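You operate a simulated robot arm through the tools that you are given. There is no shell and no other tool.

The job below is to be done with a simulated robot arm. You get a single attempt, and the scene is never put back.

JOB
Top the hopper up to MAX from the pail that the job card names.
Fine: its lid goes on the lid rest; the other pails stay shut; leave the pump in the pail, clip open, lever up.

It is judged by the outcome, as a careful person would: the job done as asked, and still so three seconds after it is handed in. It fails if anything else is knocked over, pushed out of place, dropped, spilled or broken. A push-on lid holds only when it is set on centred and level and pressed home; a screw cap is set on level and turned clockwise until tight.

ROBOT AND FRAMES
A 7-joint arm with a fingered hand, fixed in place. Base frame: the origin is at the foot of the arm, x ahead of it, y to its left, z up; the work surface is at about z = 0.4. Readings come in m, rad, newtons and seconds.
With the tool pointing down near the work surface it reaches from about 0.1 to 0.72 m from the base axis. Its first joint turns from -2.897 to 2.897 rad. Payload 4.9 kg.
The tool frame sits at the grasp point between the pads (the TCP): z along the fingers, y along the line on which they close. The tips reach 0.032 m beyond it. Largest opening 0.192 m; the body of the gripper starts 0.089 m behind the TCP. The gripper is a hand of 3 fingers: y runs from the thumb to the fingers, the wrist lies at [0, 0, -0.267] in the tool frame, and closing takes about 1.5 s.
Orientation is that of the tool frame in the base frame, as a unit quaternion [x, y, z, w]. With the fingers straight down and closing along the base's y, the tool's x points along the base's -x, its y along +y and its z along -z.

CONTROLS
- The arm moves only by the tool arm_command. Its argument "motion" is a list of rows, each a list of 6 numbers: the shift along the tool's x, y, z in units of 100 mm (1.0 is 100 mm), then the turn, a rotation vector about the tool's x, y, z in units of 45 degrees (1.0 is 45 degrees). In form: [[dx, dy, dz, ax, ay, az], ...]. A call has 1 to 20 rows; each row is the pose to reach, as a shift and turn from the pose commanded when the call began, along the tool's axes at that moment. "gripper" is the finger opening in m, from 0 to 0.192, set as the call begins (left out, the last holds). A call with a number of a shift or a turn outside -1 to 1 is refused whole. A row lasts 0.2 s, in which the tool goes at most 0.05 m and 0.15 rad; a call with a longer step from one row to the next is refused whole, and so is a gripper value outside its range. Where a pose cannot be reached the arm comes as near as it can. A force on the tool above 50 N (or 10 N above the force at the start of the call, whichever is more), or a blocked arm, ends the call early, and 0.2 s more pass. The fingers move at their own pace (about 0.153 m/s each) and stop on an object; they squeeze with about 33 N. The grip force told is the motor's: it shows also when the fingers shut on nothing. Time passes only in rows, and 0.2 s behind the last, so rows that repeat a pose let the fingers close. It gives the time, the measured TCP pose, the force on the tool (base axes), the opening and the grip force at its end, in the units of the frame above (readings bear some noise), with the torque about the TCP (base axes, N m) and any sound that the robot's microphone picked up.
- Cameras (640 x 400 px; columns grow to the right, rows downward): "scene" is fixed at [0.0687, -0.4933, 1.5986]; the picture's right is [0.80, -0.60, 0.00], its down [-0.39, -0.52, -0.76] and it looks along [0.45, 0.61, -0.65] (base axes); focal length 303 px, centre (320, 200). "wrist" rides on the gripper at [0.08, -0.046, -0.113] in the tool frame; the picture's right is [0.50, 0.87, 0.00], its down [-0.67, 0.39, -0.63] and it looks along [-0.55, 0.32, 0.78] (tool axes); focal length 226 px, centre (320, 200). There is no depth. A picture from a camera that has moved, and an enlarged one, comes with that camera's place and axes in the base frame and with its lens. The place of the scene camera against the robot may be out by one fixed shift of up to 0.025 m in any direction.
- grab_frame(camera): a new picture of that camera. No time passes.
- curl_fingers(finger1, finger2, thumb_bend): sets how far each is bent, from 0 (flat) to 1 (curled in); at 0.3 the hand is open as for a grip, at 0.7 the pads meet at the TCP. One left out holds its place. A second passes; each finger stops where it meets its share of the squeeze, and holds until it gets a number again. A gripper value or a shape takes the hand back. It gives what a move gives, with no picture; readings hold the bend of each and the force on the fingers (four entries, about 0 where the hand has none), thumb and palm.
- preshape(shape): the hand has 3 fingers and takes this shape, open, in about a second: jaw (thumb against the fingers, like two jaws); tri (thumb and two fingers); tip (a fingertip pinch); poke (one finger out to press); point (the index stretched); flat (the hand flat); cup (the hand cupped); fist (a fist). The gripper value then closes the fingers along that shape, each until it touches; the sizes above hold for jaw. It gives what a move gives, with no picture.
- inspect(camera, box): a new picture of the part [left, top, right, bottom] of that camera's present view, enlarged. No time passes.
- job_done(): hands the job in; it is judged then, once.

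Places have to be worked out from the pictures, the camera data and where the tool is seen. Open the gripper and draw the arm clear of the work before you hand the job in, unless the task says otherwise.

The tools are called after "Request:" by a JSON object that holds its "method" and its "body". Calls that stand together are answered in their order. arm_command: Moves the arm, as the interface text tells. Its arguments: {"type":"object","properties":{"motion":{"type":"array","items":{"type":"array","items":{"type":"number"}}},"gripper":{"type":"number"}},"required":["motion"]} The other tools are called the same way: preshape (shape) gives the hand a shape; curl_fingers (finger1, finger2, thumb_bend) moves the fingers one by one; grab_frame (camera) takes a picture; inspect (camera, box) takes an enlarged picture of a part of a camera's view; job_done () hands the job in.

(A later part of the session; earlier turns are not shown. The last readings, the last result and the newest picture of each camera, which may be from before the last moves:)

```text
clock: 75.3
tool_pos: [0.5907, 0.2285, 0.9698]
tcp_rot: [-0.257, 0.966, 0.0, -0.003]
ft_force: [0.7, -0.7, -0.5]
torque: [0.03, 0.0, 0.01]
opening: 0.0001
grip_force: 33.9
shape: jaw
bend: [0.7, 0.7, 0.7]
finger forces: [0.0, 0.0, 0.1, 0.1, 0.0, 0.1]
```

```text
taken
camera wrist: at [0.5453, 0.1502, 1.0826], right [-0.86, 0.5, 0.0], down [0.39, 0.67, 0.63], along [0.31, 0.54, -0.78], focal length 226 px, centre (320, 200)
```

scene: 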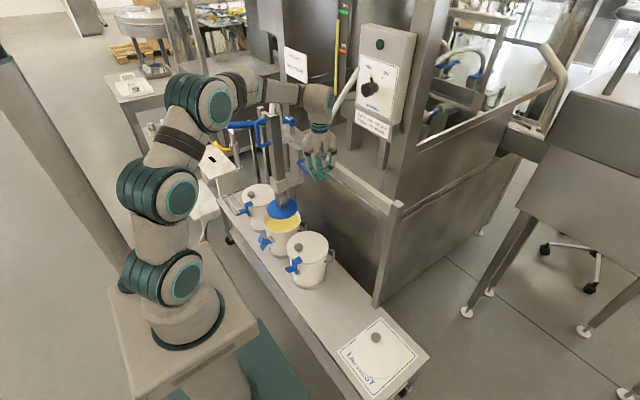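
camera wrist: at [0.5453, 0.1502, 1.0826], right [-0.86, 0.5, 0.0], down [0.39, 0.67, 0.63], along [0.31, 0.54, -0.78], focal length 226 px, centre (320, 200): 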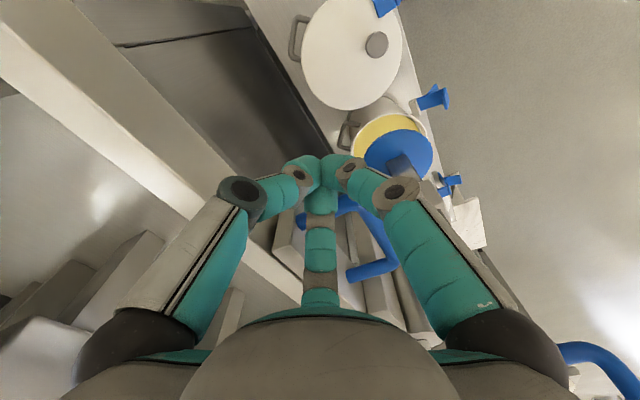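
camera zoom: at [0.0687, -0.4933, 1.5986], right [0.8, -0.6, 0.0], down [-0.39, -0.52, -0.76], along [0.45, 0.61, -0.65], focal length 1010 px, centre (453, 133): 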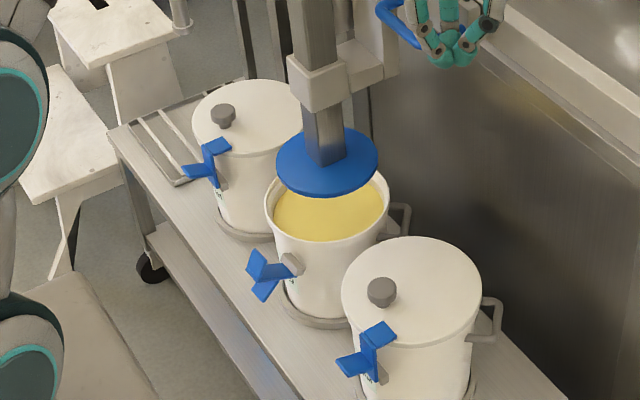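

Request:
{"method": "inspect", "body": {"camera": "wrist", "box": [330, 80, 460, 200]}}

Request:
{"method": "inspect", "body": {"camera": "scene", "box": [250, 190, 310, 240]}}

```text
3.33 times, centred on (395, 140) of wrist
camera zoom: at [0.5453, 0.1502, 1.0826], right [-0.86, 0.5, 0.0], down [0.39, 0.67, 0.63], along [0.31, 0.54, -0.78], focal length 754 px, centre (70, 400)
```

zoom: 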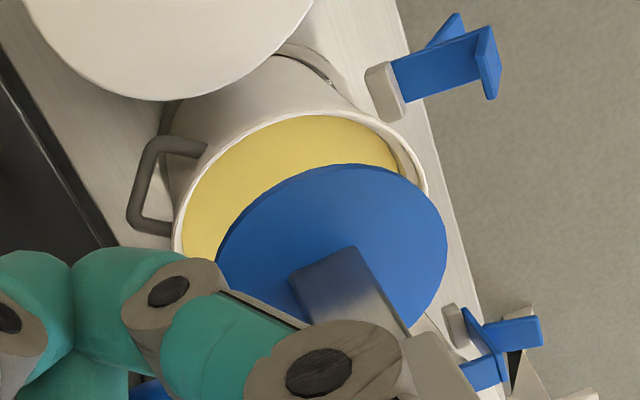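

```text
8.00 times, centred on (280, 215) of scene
camera zoom: at [0.0687, -0.4933, 1.5986], right [0.8, -0.6, 0.0], down [-0.39, -0.52, -0.76], along [0.45, 0.61, -0.65], focal length 2424 px, centre (640, 80)
```

zoom: 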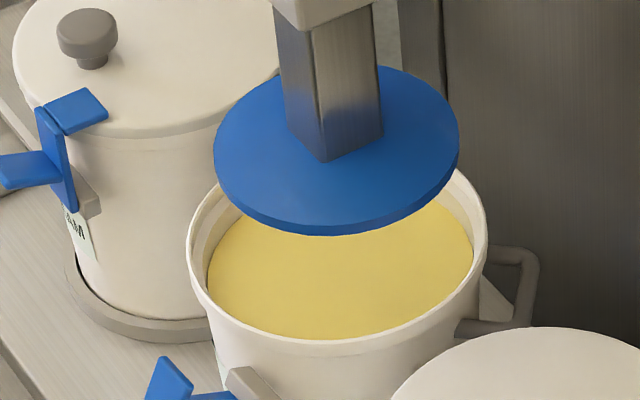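

Triangulating both views: plate centre ≈(0.517, 0.427, 0.67), pail rim centre ≈(0.522, 0.448, 0.578). The carriage needs ≈21 mm more in +y.

Request:
{"method": "arm_command", "body": {"motion": [[-0.02, 0.035, 0, 0, 0, 0], [-0.04, 0.069, 0, 0, 0, 0], [-0.06, 0.104, 0, 0, 0, 0], [-0.08, 0.139, 0, 0, 0, 0], [-0.1, 0.173, 0, 0, 0, 0], [-0.105, 0.182, 0, 0, 0, 0], [-0.105, 0.182, 0, 0, 0, 0]]}}

Request:
{"method": "inspect", "body": {"camera": "wrist", "box": [330, 80, 460, 200]}}

Request:
{"method": "inspect", "body": {"camera": "scene", "box": [250, 190, 310, 240]}}

```text
clock: 76.9
tool_pos: [0.5898, 0.2501, 0.9688]
tcp_rot: [-0.258, 0.966, -0.001, -0.001]
ft_force: [-0.2, -0.5, -0.7]
torque: [0.04, 0.05, 0.02]
opening: 0.0002
grip_force: 32.8
shape: jaw
bend: [0.7, 0.7, 0.7]
finger forces: [0.0, 0.1, 0.0, 0.0, 0.1, 0.0]
```

```text
3.33 times, centred on (395, 140) of wrist
camera zoom: at [0.5454, 0.1715, 1.0821], right [-0.87, 0.5, 0.0], down [0.39, 0.67, 0.63], along [0.32, 0.55, -0.78], focal length 754 px, centre (70, 400)
```

zoom: 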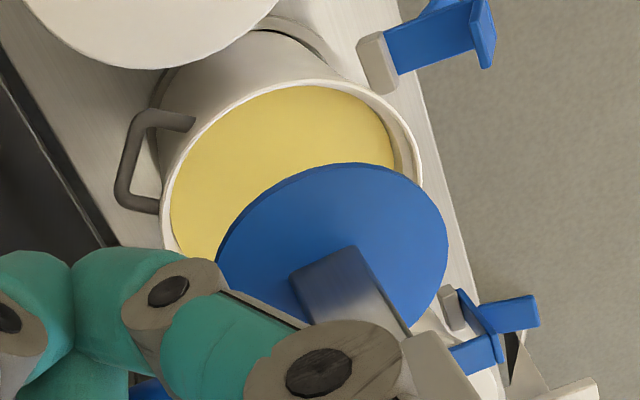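

```text
8.00 times, centred on (280, 215) of scene
camera zoom: at [0.0687, -0.4933, 1.5986], right [0.8, -0.6, 0.0], down [-0.39, -0.52, -0.76], along [0.45, 0.61, -0.65], focal length 2424 px, centre (640, 80)
```

zoom: 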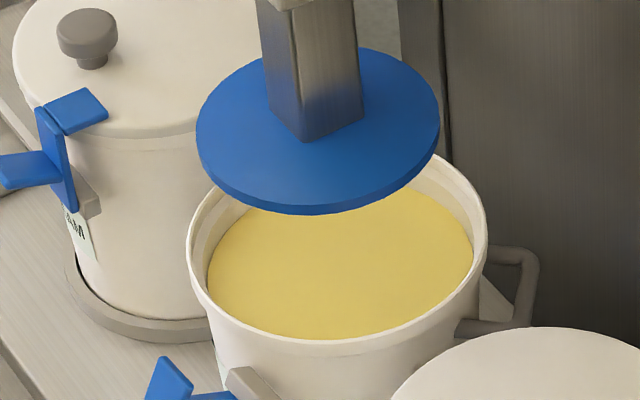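

The plate is now aligned over the pail (within ~4 mm). Before backing off, I check the hose route and surroundings of the hand.

Request:
{"method": "inspect", "body": {"camera": "scene", "box": [220, 60, 400, 210]}}

Request:
{"method": "grab_frame", "body": {"camera": "wrist"}}

```text
2.67 times, centred on (310, 135) of scene
camera zoom: at [0.0687, -0.4933, 1.5986], right [0.8, -0.6, 0.0], down [-0.39, -0.52, -0.76], along [0.45, 0.61, -0.65], focal length 808 px, centre (347, 373)
```

zoom: 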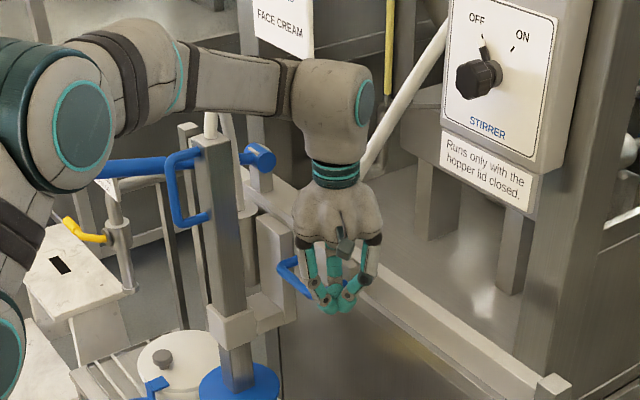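

```text
taken
camera wrist: at [0.5454, 0.1715, 1.0821], right [-0.87, 0.5, 0.0], down [0.39, 0.67, 0.63], along [0.32, 0.55, -0.78], focal length 226 px, centre (320, 200)
```

wrist: 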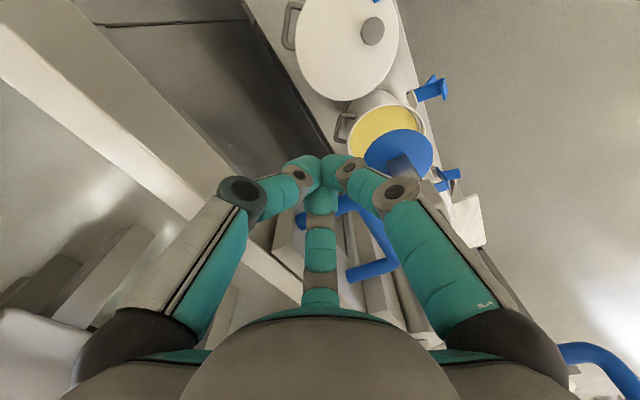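

Clear path: back off in −y, then withdraw in −x at this height, away from the pump and hose.

Request:
{"method": "arm_command", "body": {"motion": [[0.1, -0.17, 0, 0, 0, 0], [0.2, -0.346, 0, 0, 0, 0], [0.3, -0.52, 0, 0, 0, 0], [0.5, -0.4, 0, 0, 0, 0], [0.75, -0.26, 0, 0, 0, 0], [1, -0.12, 0, 0, 0, 0]]}}

Request:
{"method": "arm_command", "body": {"motion": [[0.25, 0.15, -0.1, 0, 0, 0.13], [0.5, 0.3, -0.25, 0, 0, 0.27], [0.75, 0.43, -0.5, 0, 0, 0.4], [0.9, 0.52, -0.75, 0, 0, 0.53], [0.9, 0.52, -1, 0, 0, 0.67]]}}

Request:
{"method": "grab_frame", "body": {"camera": "scene"}}

```text
clock: 78.3
tool_pos: [0.5092, 0.1883, 0.9706]
tcp_rot: [-0.258, 0.966, -0.001, -0.001]
ft_force: [-0.6, -0.4, -0.3]
torque: [0.01, -0.03, 0.01]
opening: 0.0
grip_force: 33.2
shape: jaw
bend: [0.7, 0.7, 0.7]
finger forces: [0.0, 0.1, 0.1, 0.1, 0.0, 0.0]
```

```text
clock: 79.5
tool_pos: [0.4068, 0.1895, 1.0737]
tcp_rot: [0.003, 1.0, 0.0, -0.002]
ft_force: [-0.1, 1.0, -0.1]
torque: [-0.01, 0.04, 0.0]
opening: 0.0
grip_force: 32.8
shape: jaw
bend: [0.7, 0.7, 0.7]
finger forces: [0.1, 0.1, 0.0, 0.1, 0.1, 0.0]
```

```text
taken
```

scene: 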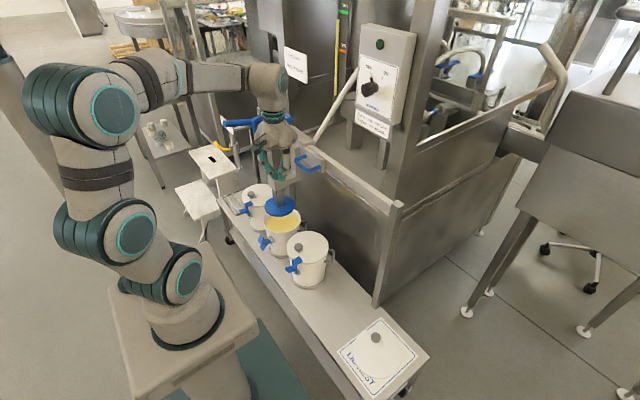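

Now raise and set a single-digit shape: thumb and finger1 curled, finger2 straight; check which digit that is.

Request:
{"method": "arm_command", "body": {"motion": [[0.2, 0, -0.3, 0, 0, 0], [0.3, 0, -0.6, 0, 0, 0], [0.3, 0, -1, 0, 0, 0]]}}

Request:
{"method": "curl_fingers", "body": {"finger1": 1.0, "finger2": 0.4, "thumb_bend": 1.0}}

Request:
{"method": "grab_frame", "body": {"camera": "wrist"}}

Request:
{"method": "grab_frame", "body": {"camera": "scene"}}

```text
clock: 80.3
tool_pos: [0.3761, 0.1919, 1.1709]
tcp_rot: [0.003, 1.0, -0.001, -0.002]
ft_force: [0.0, -0.2, -0.9]
torque: [-0.02, 0.0, -0.01]
opening: 0.0
grip_force: 32.9
shape: jaw
bend: [0.7, 0.7, 0.7]
finger forces: [0.0, 0.1, 0.0, 0.0, 0.0, 0.0]
```

```text
clock: 81.3
tool_pos: [0.3772, 0.1916, 1.1719]
tcp_rot: [0.002, 1.0, 0.0, 0.0]
ft_force: [-1.0, 0.5, 0.3]
torque: [-0.02, 0.01, -0.02]
opening: 0.0362
grip_force: 0.1
shape: fingers
bend: [0.93, 0.4, 1.0]
finger forces: [0.1, 0.1, 0.0, 0.0, 0.0, 0.1]
```

```text
taken
camera wrist: at [0.2976, 0.1468, 1.2839], right [-0.5, 0.87, 0.0], down [0.67, 0.39, 0.63], along [0.55, 0.31, -0.78], focal length 226 px, centre (320, 200)
```

wrist: 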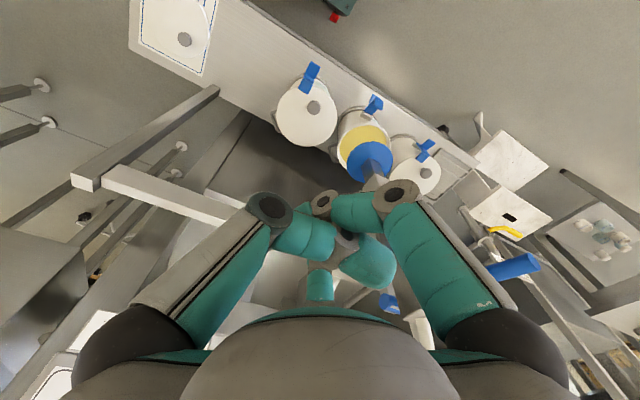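

```text
taken
```

scene: 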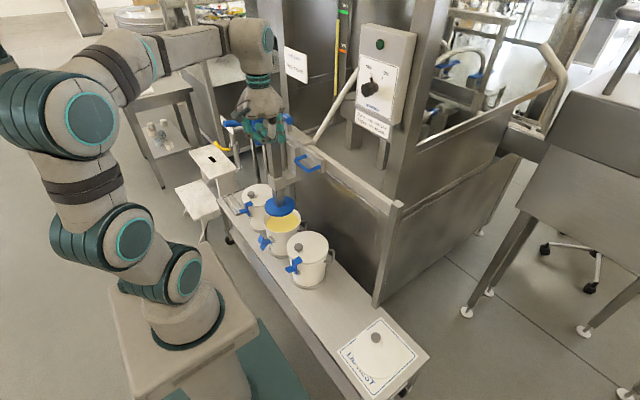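

Finger2 is the far digit pointing toward azimuth ~30° (base), which is what I want for pressing the handle down. The column handle's upper bar is at x≈0.447–0.50, y≈0.447, top z≈1.125. Rotating 20° for lever clearance and moving in above it.

Request:
{"method": "arm_command", "body": {"motion": [[-0.08, 0.2, -0.15, 0, 0, -0.09], [-0.16, 0.4, -0.3, 0, 0, -0.18], [-0.24, 0.6, -0.45, 0, 0, -0.27], [-0.32, 0.8, -0.5, 0, 0, -0.36], [-0.38, 1.0, -0.5, 0, 0, -0.44]]}}

Request:
{"method": "grab_frame", "body": {"camera": "wrist"}}

Request:
{"method": "inspect", "body": {"camera": "scene", "box": [200, 80, 340, 200]}}

```text
clock: 82.5
tool_pos: [0.4163, 0.291, 1.2196]
tcp_rot: [-0.17, 0.985, 0.0, -0.001]
ft_force: [0.9, -0.6, -0.3]
torque: [-0.02, -0.01, -0.01]
opening: 0.0361
grip_force: 0.1
shape: fingers
bend: [0.93, 0.4, 1.0]
finger forces: [0.0, 0.0, 0.0, 0.0, 0.0, 0.0]
```

```text
taken
camera wrist: at [0.356, 0.2214, 1.3321], right [-0.76, 0.65, 0.0], down [0.5, 0.59, 0.63], along [0.41, 0.48, -0.78], focal length 226 px, centre (320, 200)
```

wrist: 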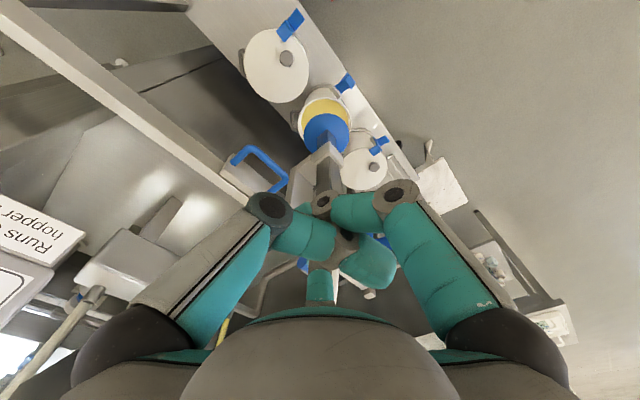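

```text
3.33 times, centred on (270, 140) of scene
camera zoom: at [0.0687, -0.4933, 1.5986], right [0.8, -0.6, 0.0], down [-0.39, -0.52, -0.76], along [0.45, 0.61, -0.65], focal length 1010 px, centre (487, 400)
```

zoom: 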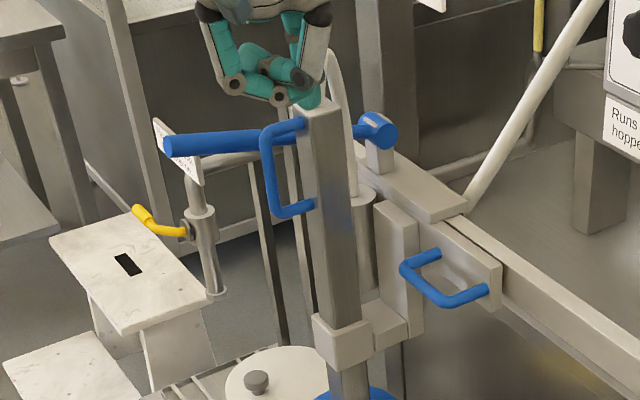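

Predicted fingertip matches the image. Moving +y to place it over the handle's upper bar.

Request:
{"method": "arm_command", "body": {"motion": [[-0.1, 0.28, 0, 0, 0, 0], [-0.2, 0.56, 0, 0, 0, 0], [-0.3, 0.84, 0, 0, 0, 0]]}}

Request:
{"method": "grab_frame", "body": {"camera": "wrist"}}

Request:
{"method": "inspect", "body": {"camera": "scene", "box": [220, 90, 320, 180]}}

```text
clock: 83.3
tool_pos: [0.4141, 0.3808, 1.2189]
tcp_rot: [-0.171, 0.985, -0.001, -0.001]
ft_force: [-1.0, 0.1, 0.3]
torque: [0.01, -0.02, 0.03]
opening: 0.036
grip_force: 0.1
shape: fingers
bend: [0.93, 0.4, 1.0]
finger forces: [0.0, 0.1, 0.1, 0.0, 0.0, 0.0]
```

```text
taken
camera wrist: at [0.3561, 0.3114, 1.3321], right [-0.76, 0.65, 0.0], down [0.5, 0.59, 0.63], along [0.41, 0.48, -0.78], focal length 226 px, centre (320, 200)
```

wrist: 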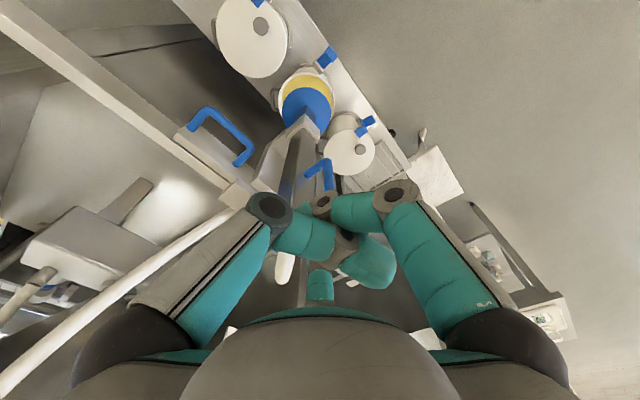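

```text
4.44 times, centred on (270, 135) of scene
camera zoom: at [0.0687, -0.4933, 1.5986], right [0.8, -0.6, 0.0], down [-0.39, -0.52, -0.76], along [0.45, 0.61, -0.65], focal length 1347 px, centre (542, 489)
```

zoom: 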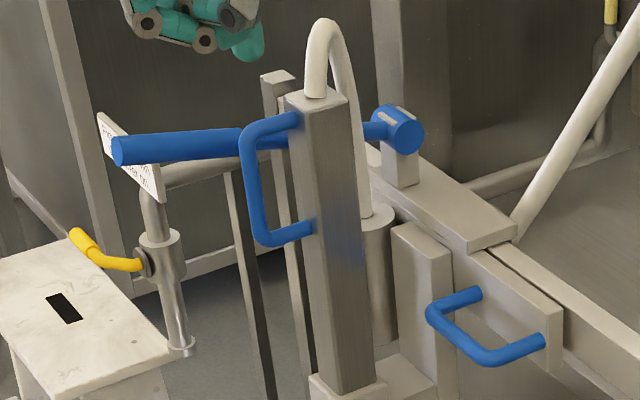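

The fingertip is directly over the handle's upper bar. Descending to contact and pressing gently down.

Request:
{"method": "arm_command", "body": {"motion": [[0, 0, 0.15, 0, 0, 0], [0, 0, 0.3, 0, 0, 0], [0, 0, 0.42, 0, 0, 0], [0, 0, 0.5, 0, 0, 0], [0, 0, 0.58, 0, 0, 0], [0, 0, 0.66, 0, 0, 0], [0, 0, 0.74, 0, 0, 0]]}}

Request:
{"method": "inspect", "body": {"camera": "scene", "box": [220, 90, 320, 230]}}

```text
clock: 84.9
tool_pos: [0.4144, 0.3788, 1.1446]
tcp_rot: [-0.171, 0.985, -0.001, -0.003]
ft_force: [0.0, 0.4, 0.1]
torque: [0.01, 0.01, 0.01]
opening: 0.0362
grip_force: 0.1
shape: fingers
bend: [0.93, 0.4, 1.0]
finger forces: [0.1, 0.0, 0.0, 0.1, 0.0, 0.1]
```

```text
2.86 times, centred on (270, 160) of scene
camera zoom: at [0.0687, -0.4933, 1.5986], right [0.8, -0.6, 0.0], down [-0.39, -0.52, -0.76], along [0.45, 0.61, -0.65], focal length 866 px, centre (463, 314)
```

zoom: 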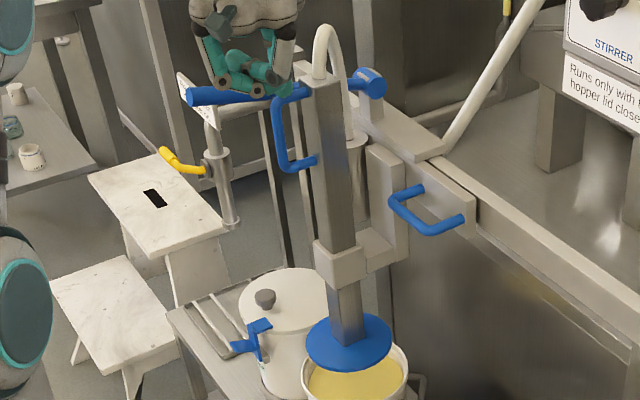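

The column seems to descend with almost no force. Continuing down slowly.

Request:
{"method": "arm_command", "body": {"motion": [[0, 0, 0.08, 0, 0, 0], [0, 0, 0.16, 0, 0, 0], [0, 0, 0.24, 0, 0, 0], [0, 0, 0.32, 0, 0, 0], [0, 0, 0.4, 0, 0, 0], [0, 0, 0.48, 0, 0, 0]]}}

Request:
{"method": "inspect", "body": {"camera": "scene", "box": [220, 90, 320, 230]}}

Request:
{"method": "inspect", "body": {"camera": "scene", "box": [250, 190, 310, 240]}}

```text
clock: 86.3
tool_pos: [0.4153, 0.3803, 1.0973]
tcp_rot: [-0.17, 0.985, -0.001, -0.002]
ft_force: [0.9, -0.3, 0.2]
torque: [0.04, 0.03, 0.0]
opening: 0.0358
grip_force: 0.3
shape: fingers
bend: [0.93, 0.4, 1.0]
finger forces: [0.1, 0.1, 0.1, 0.0, 0.1, 0.0]
```

```text
2.86 times, centred on (270, 160) of scene
camera zoom: at [0.0687, -0.4933, 1.5986], right [0.8, -0.6, 0.0], down [-0.39, -0.52, -0.76], along [0.45, 0.61, -0.65], focal length 866 px, centre (463, 314)
```

zoom: 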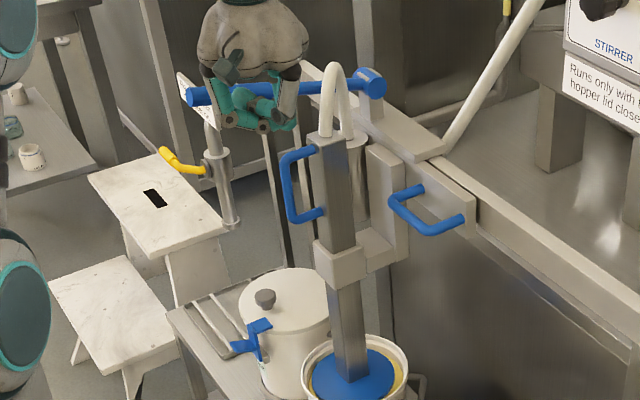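

```text
8.00 times, centred on (280, 215) of scene
camera zoom: at [0.0687, -0.4933, 1.5986], right [0.8, -0.6, 0.0], down [-0.39, -0.52, -0.76], along [0.45, 0.61, -0.65], focal length 2424 px, centre (640, 80)
```

zoom: 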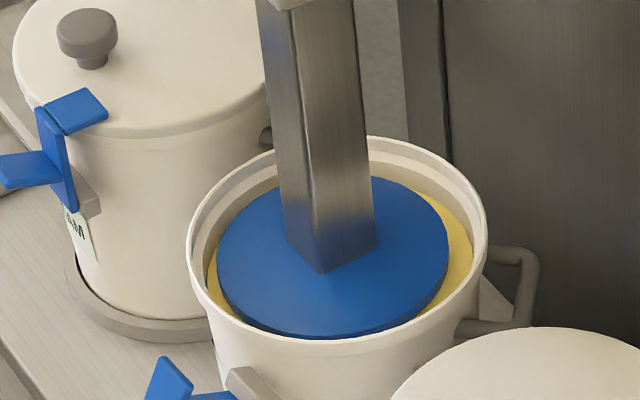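

The pump slid down by itself until the plate rests on the cream inside the pail. I'll follow with the finger and press lightly to make sure it's seated.

Request:
{"method": "arm_command", "body": {"motion": [[0, 0, 0.1, 0, 0, 0], [0, 0, 0.2, 0, 0, 0], [0, 0, 0.28, 0, 0, 0], [0, 0, 0.34, 0, 0, 0], [0, 0, 0.4, 0, 0, 0]]}}

Request:
{"method": "inspect", "body": {"camera": "scene", "box": [220, 90, 320, 230]}}

Request:
{"method": "inspect", "body": {"camera": "scene", "box": [250, 190, 310, 240]}}

Request:
{"method": "inspect", "body": {"camera": "scene", "box": [330, 0, 345, 60]}}

```text
clock: 87.5
tool_pos: [0.4134, 0.3806, 1.0606]
tcp_rot: [-0.17, 0.985, 0.0, 0.001]
ft_force: [0.0, -0.9, 4.6]
torque: [0.35, -0.22, -0.03]
opening: 0.0359
grip_force: 2.2
shape: fingers
bend: [0.93, 0.4, 1.0]
finger forces: [0.0, 5.4, 0.0, 0.1, 0.1, 0.0]
```

```text
2.86 times, centred on (270, 160) of scene
camera zoom: at [0.0687, -0.4933, 1.5986], right [0.8, -0.6, 0.0], down [-0.39, -0.52, -0.76], along [0.45, 0.61, -0.65], focal length 866 px, centre (463, 314)
```

zoom: 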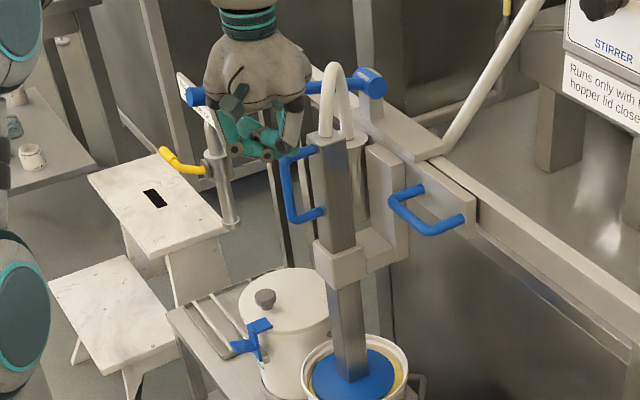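

```text
8.00 times, centred on (280, 215) of scene
camera zoom: at [0.0687, -0.4933, 1.5986], right [0.8, -0.6, 0.0], down [-0.39, -0.52, -0.76], along [0.45, 0.61, -0.65], focal length 2424 px, centre (640, 80)
```

zoom: 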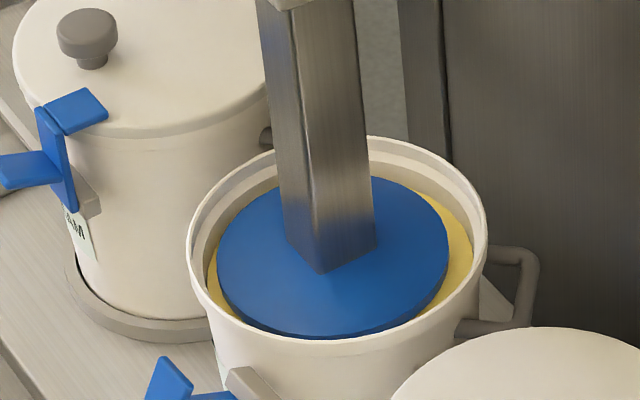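

```text
6.67 times, centred on (338, 30) of scene
camera zoom: at [0.0687, -0.4933, 1.5986], right [0.8, -0.6, 0.0], down [-0.39, -0.52, -0.76], along [0.45, 0.61, -0.65], focal length 2020 px, centre (203, 1333)
```

zoom: 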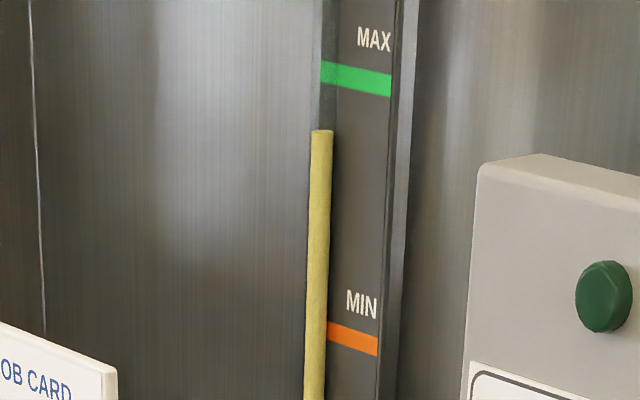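

The plate rests on the cream (4.6 N contact). The sight tube is ~55 zoomed px below MAX. Now raising and moving to the lever (grip end ≈ (0.40–0.43, 0.525, 1.09)), pressing with the same finger from the front.

Request:
{"method": "arm_command", "body": {"motion": [[0, 0, -0.25, 0, 0, 0], [0, 0, -0.5, 0, 0, 0], [0, 0, -0.75, 0, 0, 0], [0, 0, -1, 0, 0, 0]]}}

Request:
{"method": "arm_command", "body": {"motion": [[0.15, 0.1, -0.15, 0, 0, 0.09], [0.3, 0.2, -0.3, 0, 0, 0.18], [0.22, 0.4, -0.5, 0, 0, 0.27], [0.2, 0.6, -0.6, 0, 0, 0.36], [0.21, 0.77, -0.6, 0, 0, 0.44], [0.21, 0.94, -0.6, 0, 0, 0.44]]}}

Request:
{"method": "grab_frame", "body": {"camera": "wrist"}}

Request:
{"method": "inspect", "body": {"camera": "scene", "box": [200, 80, 320, 200]}}

```text
clock: 88.5
tool_pos: [0.4116, 0.3792, 1.1574]
tcp_rot: [-0.17, 0.985, -0.001, -0.001]
ft_force: [0.6, 0.4, -0.8]
torque: [-0.01, -0.03, 0.01]
opening: 0.0363
grip_force: 0.1
shape: fingers
bend: [0.93, 0.4, 1.0]
finger forces: [0.0, 0.1, 0.0, 0.1, 0.1, 0.0]
```

```text
clock: 89.9
tool_pos: [0.3617, 0.4606, 1.2186]
tcp_rot: [0.003, 1.0, -0.001, -0.001]
ft_force: [-0.1, 0.2, 0.1]
torque: [0.01, -0.02, -0.03]
opening: 0.0363
grip_force: 0.0
shape: fingers
bend: [0.93, 0.4, 1.0]
finger forces: [0.1, 0.0, 0.0, 0.0, 0.1, 0.0]
```

```text
taken
camera wrist: at [0.2835, 0.4163, 1.3312], right [-0.5, 0.87, 0.0], down [0.67, 0.39, 0.63], along [0.55, 0.31, -0.78], focal length 226 px, centre (320, 200)
```

wrist: 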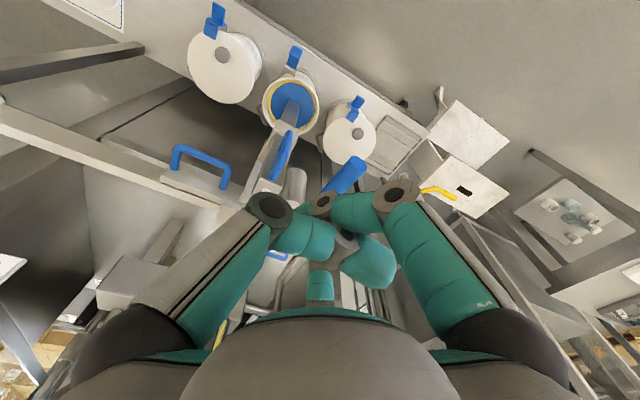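

```text
3.33 times, centred on (260, 140) of scene
camera zoom: at [0.0687, -0.4933, 1.5986], right [0.8, -0.6, 0.0], down [-0.39, -0.52, -0.76], along [0.45, 0.61, -0.65], focal length 1010 px, centre (520, 400)
```

zoom: 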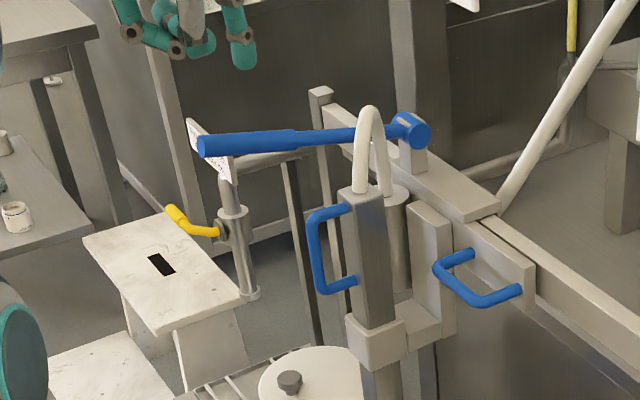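

Lever end ≈ (0.379, 0.5215, 1.092), hub ≈ (0.648, 0.525, 1.038). Moving the fingertip above the lever at x≈0.425 and pressing about 5 cm.

Request:
{"method": "arm_command", "body": {"motion": [[0.07, 0.09, 0.15, 0, 0, 0], [0.13, 0.17, 0.35, 0, 0, 0], [0.13, 0.17, 0.55, 0, 0, 0], [0.13, 0.17, 0.68, 0, 0, 0], [0.13, 0.17, 0.78, 0, 0, 0]]}}

Request:
{"method": "inspect", "body": {"camera": "scene", "box": [200, 80, 320, 200]}}

Request:
{"method": "arm_command", "body": {"motion": [[0, 0, 0.1, 0, 0, 0], [0, 0, 0.2, 0, 0, 0], [0, 0, 0.3, 0, 0, 0], [0, 0, 0.4, 0, 0, 0], [0, 0, 0.5, 0, 0, 0]]}}

Request:
{"method": "inspect", "body": {"camera": "scene", "box": [200, 80, 320, 200]}}

Request:
{"method": "inspect", "body": {"camera": "scene", "box": [330, 0, 345, 60]}}

```text
clock: 91.1
tool_pos: [0.3516, 0.4782, 1.1411]
tcp_rot: [0.002, 1.0, 0.0, 0.0]
ft_force: [-0.8, 0.1, 3.6]
torque: [0.18, -0.25, 0.02]
opening: 0.0357
grip_force: 1.6
shape: fingers
bend: [0.93, 0.4, 1.0]
finger forces: [0.0, 4.0, 0.0, 0.1, 0.0, 0.0]
```

```text
3.33 times, centred on (260, 140) of scene
camera zoom: at [0.0687, -0.4933, 1.5986], right [0.8, -0.6, 0.0], down [-0.39, -0.52, -0.76], along [0.45, 0.61, -0.65], focal length 1010 px, centre (520, 400)
```

zoom: 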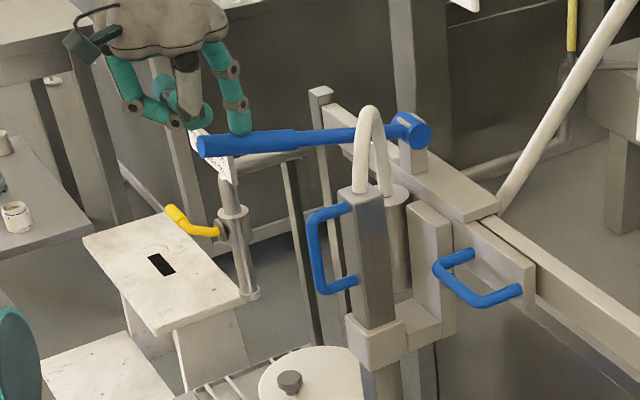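

```text
clock: 92.3
tool_pos: [0.35, 0.4774, 1.0907]
tcp_rot: [0.002, 1.0, -0.001, -0.001]
ft_force: [-1.8, 0.1, 6.3]
torque: [0.24, -0.49, 0.03]
opening: 0.0361
grip_force: 2.7
shape: fingers
bend: [0.93, 0.4, 1.0]
finger forces: [0.0, 6.6, 0.0, 0.1, 0.0, 0.0]
```

```text
3.33 times, centred on (260, 140) of scene
camera zoom: at [0.0687, -0.4933, 1.5986], right [0.8, -0.6, 0.0], down [-0.39, -0.52, -0.76], along [0.45, 0.61, -0.65], focal length 1010 px, centre (520, 400)
```

zoom: 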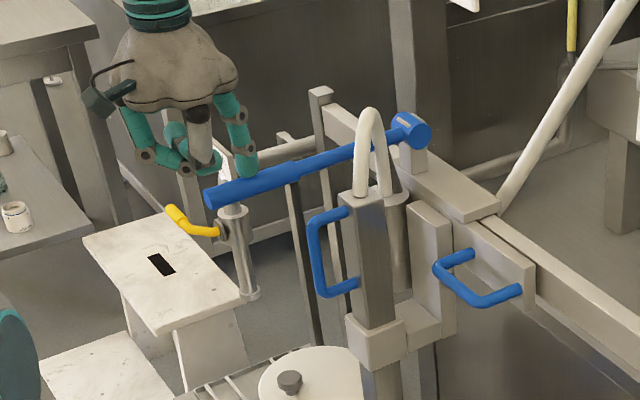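

```text
6.67 times, centred on (338, 30) of scene
camera zoom: at [0.0687, -0.4933, 1.5986], right [0.8, -0.6, 0.0], down [-0.39, -0.52, -0.76], along [0.45, 0.61, -0.65], focal length 2020 px, centre (203, 1333)
```

zoom: 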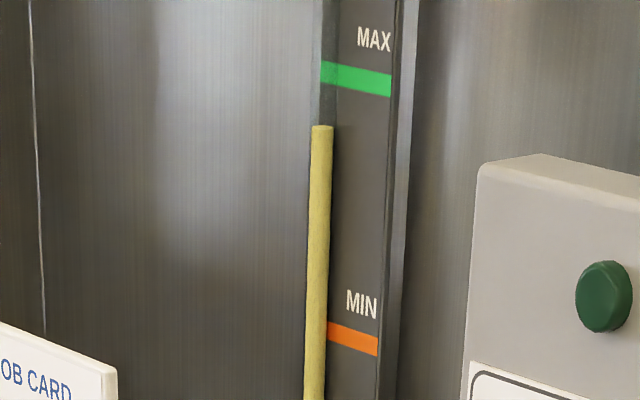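

The lever works: the level rose slightly (130→125 px; target ≈73). Continuing the stroke down.

Request:
{"method": "arm_command", "body": {"motion": [[0, 0, 0.15, 0, 0, 0], [0, 0, 0.3, 0, 0, 0], [0, 0, 0.45, 0, 0, 0], [0, 0, 0.6, 0, 0, 0], [0, 0, 0.75, 0, 0, 0], [0, 0, 0.9, 0, 0, 0]]}}

Request:
{"method": "inspect", "body": {"camera": "scene", "box": [200, 80, 320, 200]}}

Request:
{"method": "inspect", "body": {"camera": "scene", "box": [330, 0, 345, 60]}}

```text
clock: 93.7
tool_pos: [0.3484, 0.478, 1.0028]
tcp_rot: [0.002, 1.0, 0.002, 0.0]
ft_force: [-4.2, -3.2, 23.8]
torque: [0.87, -1.83, -0.1]
opening: 0.0364
grip_force: 11.5
shape: fingers
bend: [0.93, 0.38, 1.0]
finger forces: [0.1, 23.5, 0.0, 0.1, 0.0, 0.0]
```

```text
3.33 times, centred on (260, 140) of scene
camera zoom: at [0.0687, -0.4933, 1.5986], right [0.8, -0.6, 0.0], down [-0.39, -0.52, -0.76], along [0.45, 0.61, -0.65], focal length 1010 px, centre (520, 400)
```

zoom: 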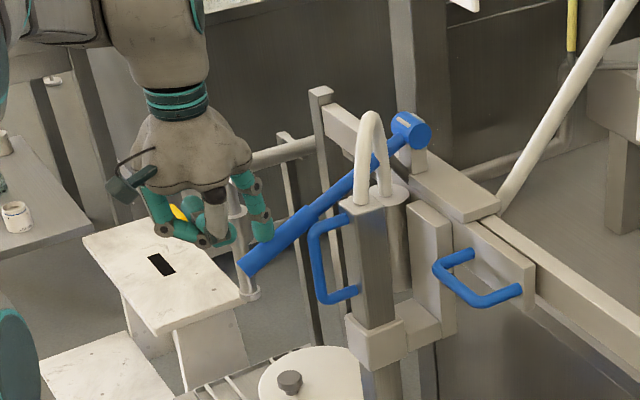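

```text
6.67 times, centred on (338, 30) of scene
camera zoom: at [0.0687, -0.4933, 1.5986], right [0.8, -0.6, 0.0], down [-0.39, -0.52, -0.76], along [0.45, 0.61, -0.65], focal length 2020 px, centre (203, 1333)
```

zoom: 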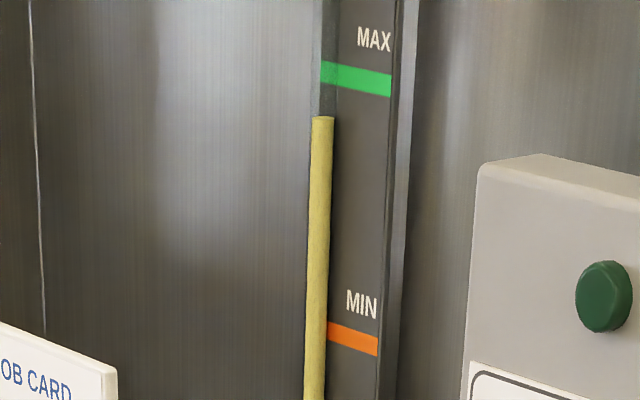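

Level now 117 px; 24 N suggests the stroke's end. Raising the hand to see if the lever returns on its own.

Request:
{"method": "arm_command", "body": {"motion": [[0, 0, -0.2, 0, 0, 0], [0, 0, -0.4, 0, 0, 0], [0, 0, -0.6, 0, 0, 0], [0, 0, -0.8, 0, 0, 0], [0, 0, -1, 0, 0, 0]]}}

Request:
{"method": "inspect", "body": {"camera": "scene", "box": [200, 80, 320, 200]}}

Request:
{"method": "inspect", "body": {"camera": "scene", "box": [330, 0, 345, 60]}}

```text
clock: 94.9
tool_pos: [0.3504, 0.4778, 1.0998]
tcp_rot: [0.002, 1.0, -0.001, -0.001]
ft_force: [-1.6, -0.3, 6.5]
torque: [0.25, -0.42, 0.0]
opening: 0.0361
grip_force: 3.5
shape: fingers
bend: [0.93, 0.4, 1.0]
finger forces: [0.0, 5.8, 0.1, 0.1, 0.0, 0.1]
```

```text
3.33 times, centred on (260, 140) of scene
camera zoom: at [0.0687, -0.4933, 1.5986], right [0.8, -0.6, 0.0], down [-0.39, -0.52, -0.76], along [0.45, 0.61, -0.65], focal length 1010 px, centre (520, 400)
```

zoom: 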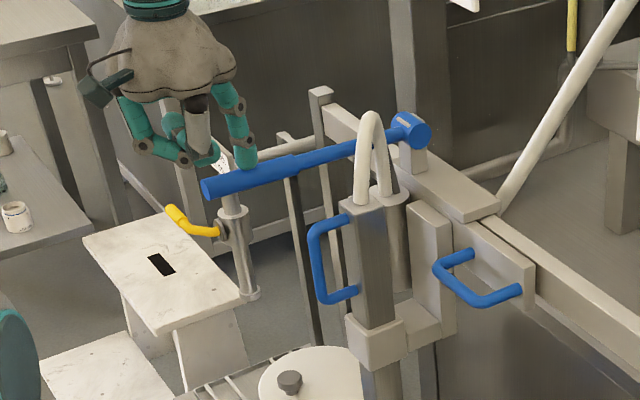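

```text
6.67 times, centred on (338, 30) of scene
camera zoom: at [0.0687, -0.4933, 1.5986], right [0.8, -0.6, 0.0], down [-0.39, -0.52, -0.76], along [0.45, 0.61, -0.65], focal length 2020 px, centre (203, 1333)
```

zoom: 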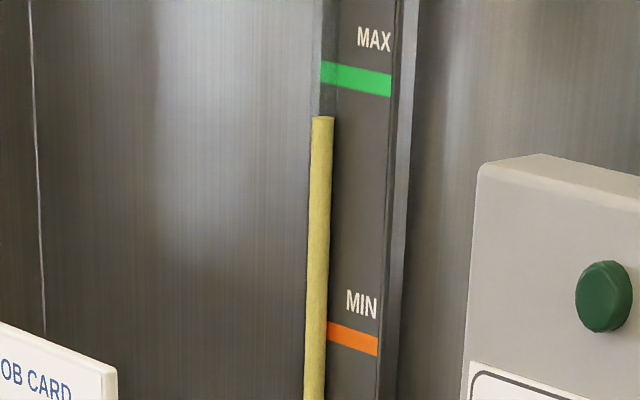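

The lever springs back and the level holds. Next stroke: up fully, then down again to the same depth.

Request:
{"method": "arm_command", "body": {"motion": [[0, 0, -0.2, 0, 0, 0], [0, 0, -0.42, 0, 0, 0], [0, 0, -0.42, 0, 0, 0], [0, 0, -0.25, 0, 0, 0], [0, 0, -0.1, 0, 0, 0], [0, 0, 0.1, 0, 0, 0], [0, 0, 0.3, 0, 0, 0], [0, 0, 0.5, 0, 0, 0], [0, 0, 0.7, 0, 0, 0], [0, 0, 0.85, 0, 0, 0], [0, 0, 0.96, 0, 0, 0]]}}

Request:
{"method": "inspect", "body": {"camera": "scene", "box": [330, 0, 345, 60]}}

Request:
{"method": "inspect", "body": {"camera": "scene", "box": [220, 80, 320, 240]}}

```text
clock: 97.3
tool_pos: [0.3517, 0.4765, 1.0041]
tcp_rot: [0.001, 1.0, -0.001, -0.001]
ft_force: [-1.5, -1.6, 11.4]
torque: [0.4, -0.97, -0.08]
opening: 0.0361
grip_force: 5.5
shape: fingers
bend: [0.93, 0.38, 1.0]
finger forces: [0.1, 11.3, 0.1, 0.1, 0.0, 0.0]
```

```text
6.67 times, centred on (338, 30) of scene
camera zoom: at [0.0687, -0.4933, 1.5986], right [0.8, -0.6, 0.0], down [-0.39, -0.52, -0.76], along [0.45, 0.61, -0.65], focal length 2020 px, centre (203, 1333)
```

zoom: 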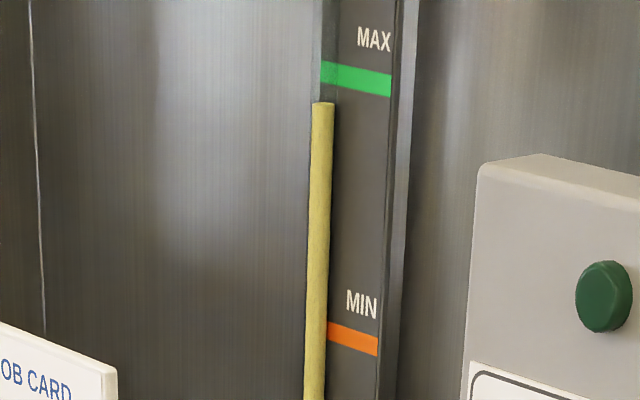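

```text
2.50 times, centred on (270, 160) of scene
camera zoom: at [0.0687, -0.4933, 1.5986], right [0.8, -0.6, 0.0], down [-0.39, -0.52, -0.76], along [0.45, 0.61, -0.65], focal length 758 px, centre (445, 300)
```

zoom: 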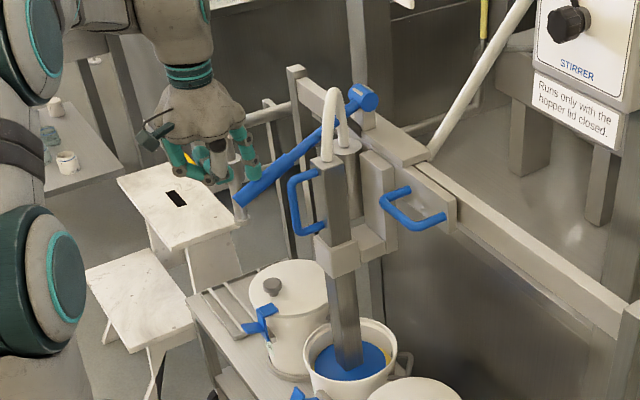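

103 px now (≈14 px per full stroke). One more full stroke, then I'll look closer at the gauge.

Request:
{"method": "arm_command", "body": {"motion": [[0, 0, -0.2, 0, 0, 0], [0, 0, -0.45, 0, 0, 0], [0, 0, -0.7, 0, 0, 0], [0, 0, -0.95, 0, 0, 0]]}}

Request:
{"method": "arm_command", "body": {"motion": [[0, 0, -0.2, 0, 0, 0], [0, 0, -0.42, 0, 0, 0], [0, 0, -0.42, 0, 0, 0], [0, 0, -0.25, 0, 0, 0], [0, 0, -0.1, 0, 0, 0], [0, 0, 0.1, 0, 0, 0], [0, 0, 0.3, 0, 0, 0], [0, 0, 0.5, 0, 0, 0], [0, 0, 0.7, 0, 0, 0], [0, 0, 0.85, 0, 0, 0], [0, 0, 0.95, 0, 0, 0]]}}

Request:
{"method": "inspect", "body": {"camera": "scene", "box": [330, 0, 350, 20]}}

Request:
{"method": "inspect", "body": {"camera": "scene", "box": [330, 0, 345, 60]}}

```text
clock: 98.3
tool_pos: [0.3496, 0.4782, 1.1005]
tcp_rot: [0.002, 1.0, -0.001, -0.001]
ft_force: [-2.0, 0.2, 5.8]
torque: [0.25, -0.45, 0.04]
opening: 0.036
grip_force: 2.5
shape: fingers
bend: [0.93, 0.4, 1.0]
finger forces: [0.1, 6.2, 0.0, 0.0, 0.0, 0.1]
```

```text
clock: 100.7
tool_pos: [0.3499, 0.4784, 1.0037]
tcp_rot: [0.001, 1.0, -0.001, -0.001]
ft_force: [-0.3, -1.5, 13.1]
torque: [0.43, -1.02, -0.16]
opening: 0.036
grip_force: 5.5
shape: fingers
bend: [0.93, 0.38, 1.0]
finger forces: [0.0, 12.0, 0.0, 0.0, 0.0, 0.0]
```

```text
16.00 times, centred on (340, 10) of scene
camera zoom: at [0.0687, -0.4933, 1.5986], right [0.8, -0.6, 0.0], down [-0.39, -0.52, -0.76], along [0.45, 0.61, -0.65], focal length 4848 px, centre (0, 3240)
```

zoom: 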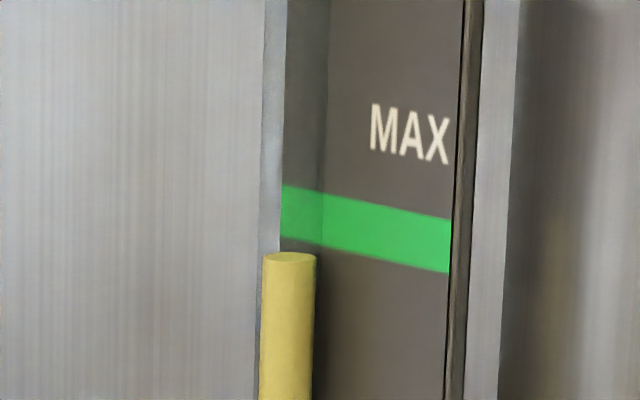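

```text
6.67 times, centred on (338, 30) of scene
camera zoom: at [0.0687, -0.4933, 1.5986], right [0.8, -0.6, 0.0], down [-0.39, -0.52, -0.76], along [0.45, 0.61, -0.65], focal length 2020 px, centre (203, 1333)
```

zoom: 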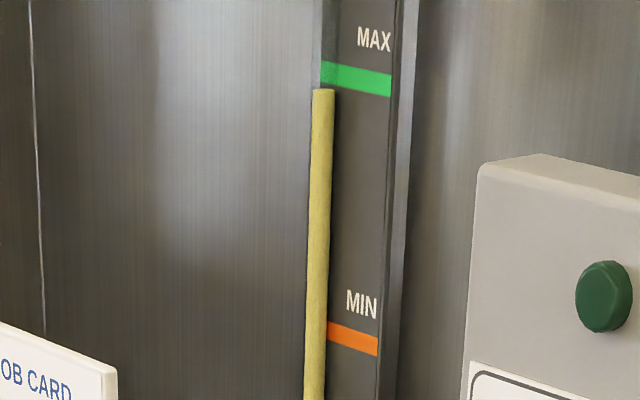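

Gauge at 16×: fluid top at row ≈258; MAX bar centre at ≈213 at the tube (with slight parallax). One more full stroke gives ≈224, then a small partial one.

Request:
{"method": "arm_command", "body": {"motion": [[0, 0, -0.2, 0, 0, 0], [0, 0, -0.45, 0, 0, 0], [0, 0, -0.7, 0, 0, 0], [0, 0, -0.95, 0, 0, 0]]}}

Request:
{"method": "arm_command", "body": {"motion": [[0, 0, -0.2, 0, 0, 0], [0, 0, -0.42, 0, 0, 0], [0, 0, -0.42, 0, 0, 0], [0, 0, -0.25, 0, 0, 0], [0, 0, -0.1, 0, 0, 0], [0, 0, 0.1, 0, 0, 0], [0, 0, 0.3, 0, 0, 0], [0, 0, 0.5, 0, 0, 0], [0, 0, 0.7, 0, 0, 0], [0, 0, 0.85, 0, 0, 0], [0, 0, 0.95, 0, 0, 0]]}}

Request:
{"method": "inspect", "body": {"camera": "scene", "box": [330, 0, 350, 20]}}

```text
clock: 101.7
tool_pos: [0.3513, 0.476, 1.0979]
tcp_rot: [0.002, 1.0, 0.0, -0.001]
ft_force: [-1.9, -0.8, 5.0]
torque: [0.29, -0.33, 0.05]
opening: 0.0361
grip_force: 2.7
shape: fingers
bend: [0.93, 0.4, 1.0]
finger forces: [0.1, 5.9, 0.0, 0.0, 0.0, 0.1]
```

```text
clock: 104.1
tool_pos: [0.3508, 0.4798, 1.0054]
tcp_rot: [0.001, 1.0, 0.0, -0.001]
ft_force: [-1.2, -2.7, 14.3]
torque: [0.45, -1.13, -0.15]
opening: 0.0361
grip_force: 6.6
shape: fingers
bend: [0.93, 0.38, 1.0]
finger forces: [0.0, 13.3, 0.0, 0.0, 0.1, 0.0]
```

```text
16.00 times, centred on (340, 10) of scene
camera zoom: at [0.0687, -0.4933, 1.5986], right [0.8, -0.6, 0.0], down [-0.39, -0.52, -0.76], along [0.45, 0.61, -0.65], focal length 4848 px, centre (0, 3240)
```

zoom: 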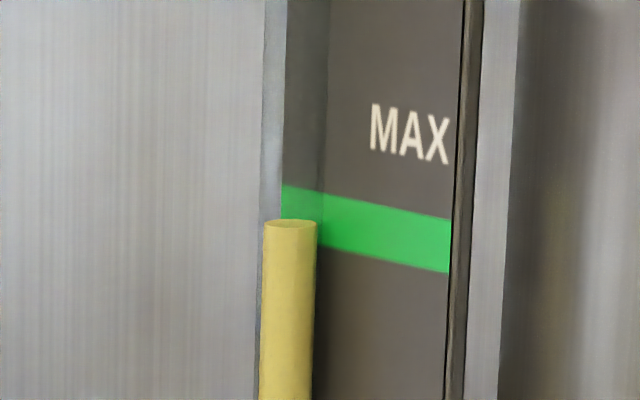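

Fluid top at ≈224, inside the MAX bar; bar centre ≈213. A small partial stroke (~3.3 cm) will centre it. First let the lever rise fully.

Request:
{"method": "arm_command", "body": {"motion": [[0, 0, -0.2, 0, 0, 0], [0, 0, -0.45, 0, 0, 0], [0, 0, -0.7, 0, 0, 0], [0, 0, -0.95, 0, 0, 0]]}}

Request:
{"method": "arm_command", "body": {"motion": [[0, 0, -0.2, 0, 0, 0], [0, 0, -0.45, 0, 0, 0], [0, 0, -0.5, 0, 0, 0], [0, 0, -0.5, 0, 0, 0]]}}

Request:
{"method": "inspect", "body": {"camera": "scene", "box": [200, 80, 320, 200]}}

Request:
{"method": "inspect", "body": {"camera": "scene", "box": [330, 0, 350, 20]}}

```text
clock: 105.1
tool_pos: [0.3504, 0.4792, 1.1003]
tcp_rot: [0.002, 1.0, -0.001, 0.0]
ft_force: [-2.0, -0.4, 6.0]
torque: [0.24, -0.42, 0.05]
opening: 0.0361
grip_force: 3.3
shape: fingers
bend: [0.93, 0.4, 1.0]
finger forces: [0.0, 5.8, 0.0, 0.1, 0.1, 0.1]
```

```text
clock: 106.1
tool_pos: [0.3498, 0.4786, 1.1506]
tcp_rot: [0.002, 1.0, 0.0, -0.001]
ft_force: [0.0, -0.2, 0.2]
torque: [0.04, -0.04, -0.02]
opening: 0.0362
grip_force: 0.0
shape: fingers
bend: [0.93, 0.4, 1.0]
finger forces: [0.0, 0.1, 0.0, 0.0, 0.1, 0.0]
```

```text
3.33 times, centred on (260, 140) of scene
camera zoom: at [0.0687, -0.4933, 1.5986], right [0.8, -0.6, 0.0], down [-0.39, -0.52, -0.76], along [0.45, 0.61, -0.65], focal length 1010 px, centre (520, 400)
```

zoom: 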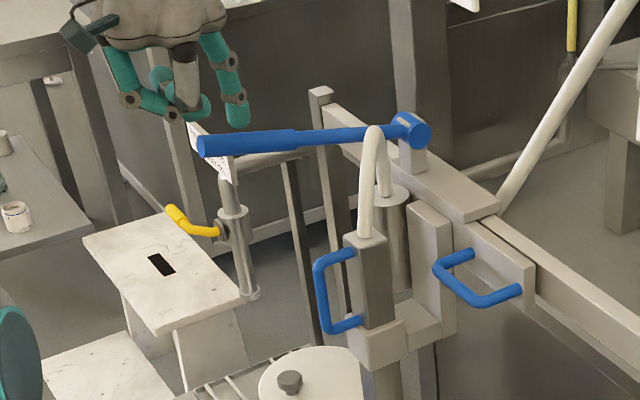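

```text
16.00 times, centred on (340, 10) of scene
camera zoom: at [0.0687, -0.4933, 1.5986], right [0.8, -0.6, 0.0], down [-0.39, -0.52, -0.76], along [0.45, 0.61, -0.65], focal length 4848 px, centre (0, 3240)
```

zoom: 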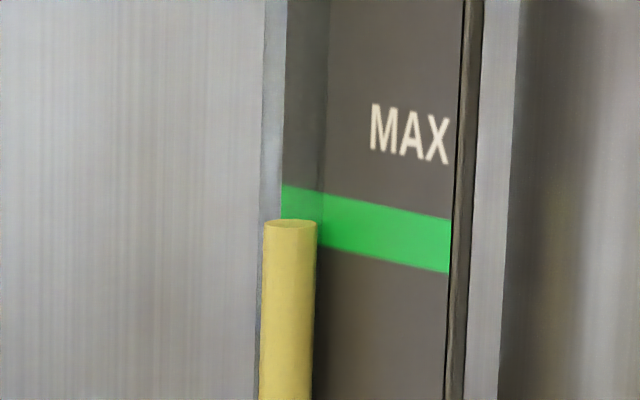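

The lever is up again. Now the small partial stroke and return.

Request:
{"method": "arm_command", "body": {"motion": [[0, 0, 0.1, 0, 0, 0], [0, 0, 0.22, 0, 0, 0], [0, 0, 0.33, 0, 0, 0], [0, 0, 0.4, 0, 0, 0], [0, 0, 0.4, 0, 0, 0]]}}

Request:
{"method": "inspect", "body": {"camera": "scene", "box": [330, 0, 350, 20]}}

```text
clock: 107.3
tool_pos: [0.3509, 0.4778, 1.1096]
tcp_rot: [0.002, 1.0, -0.001, -0.001]
ft_force: [-1.5, 0.0, 4.7]
torque: [0.25, -0.32, 0.08]
opening: 0.0357
grip_force: 2.8
shape: fingers
bend: [0.93, 0.4, 1.0]
finger forces: [0.0, 5.5, 0.0, 0.0, 0.0, 0.0]
```

```text
16.00 times, centred on (340, 10) of scene
camera zoom: at [0.0687, -0.4933, 1.5986], right [0.8, -0.6, 0.0], down [-0.39, -0.52, -0.76], along [0.45, 0.61, -0.65], focal length 4848 px, centre (0, 3240)
```

zoom: 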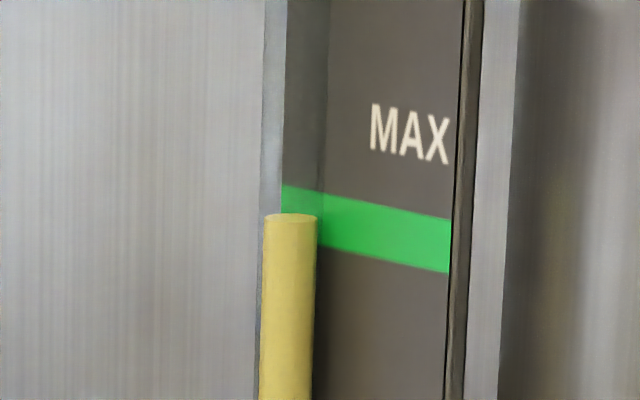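

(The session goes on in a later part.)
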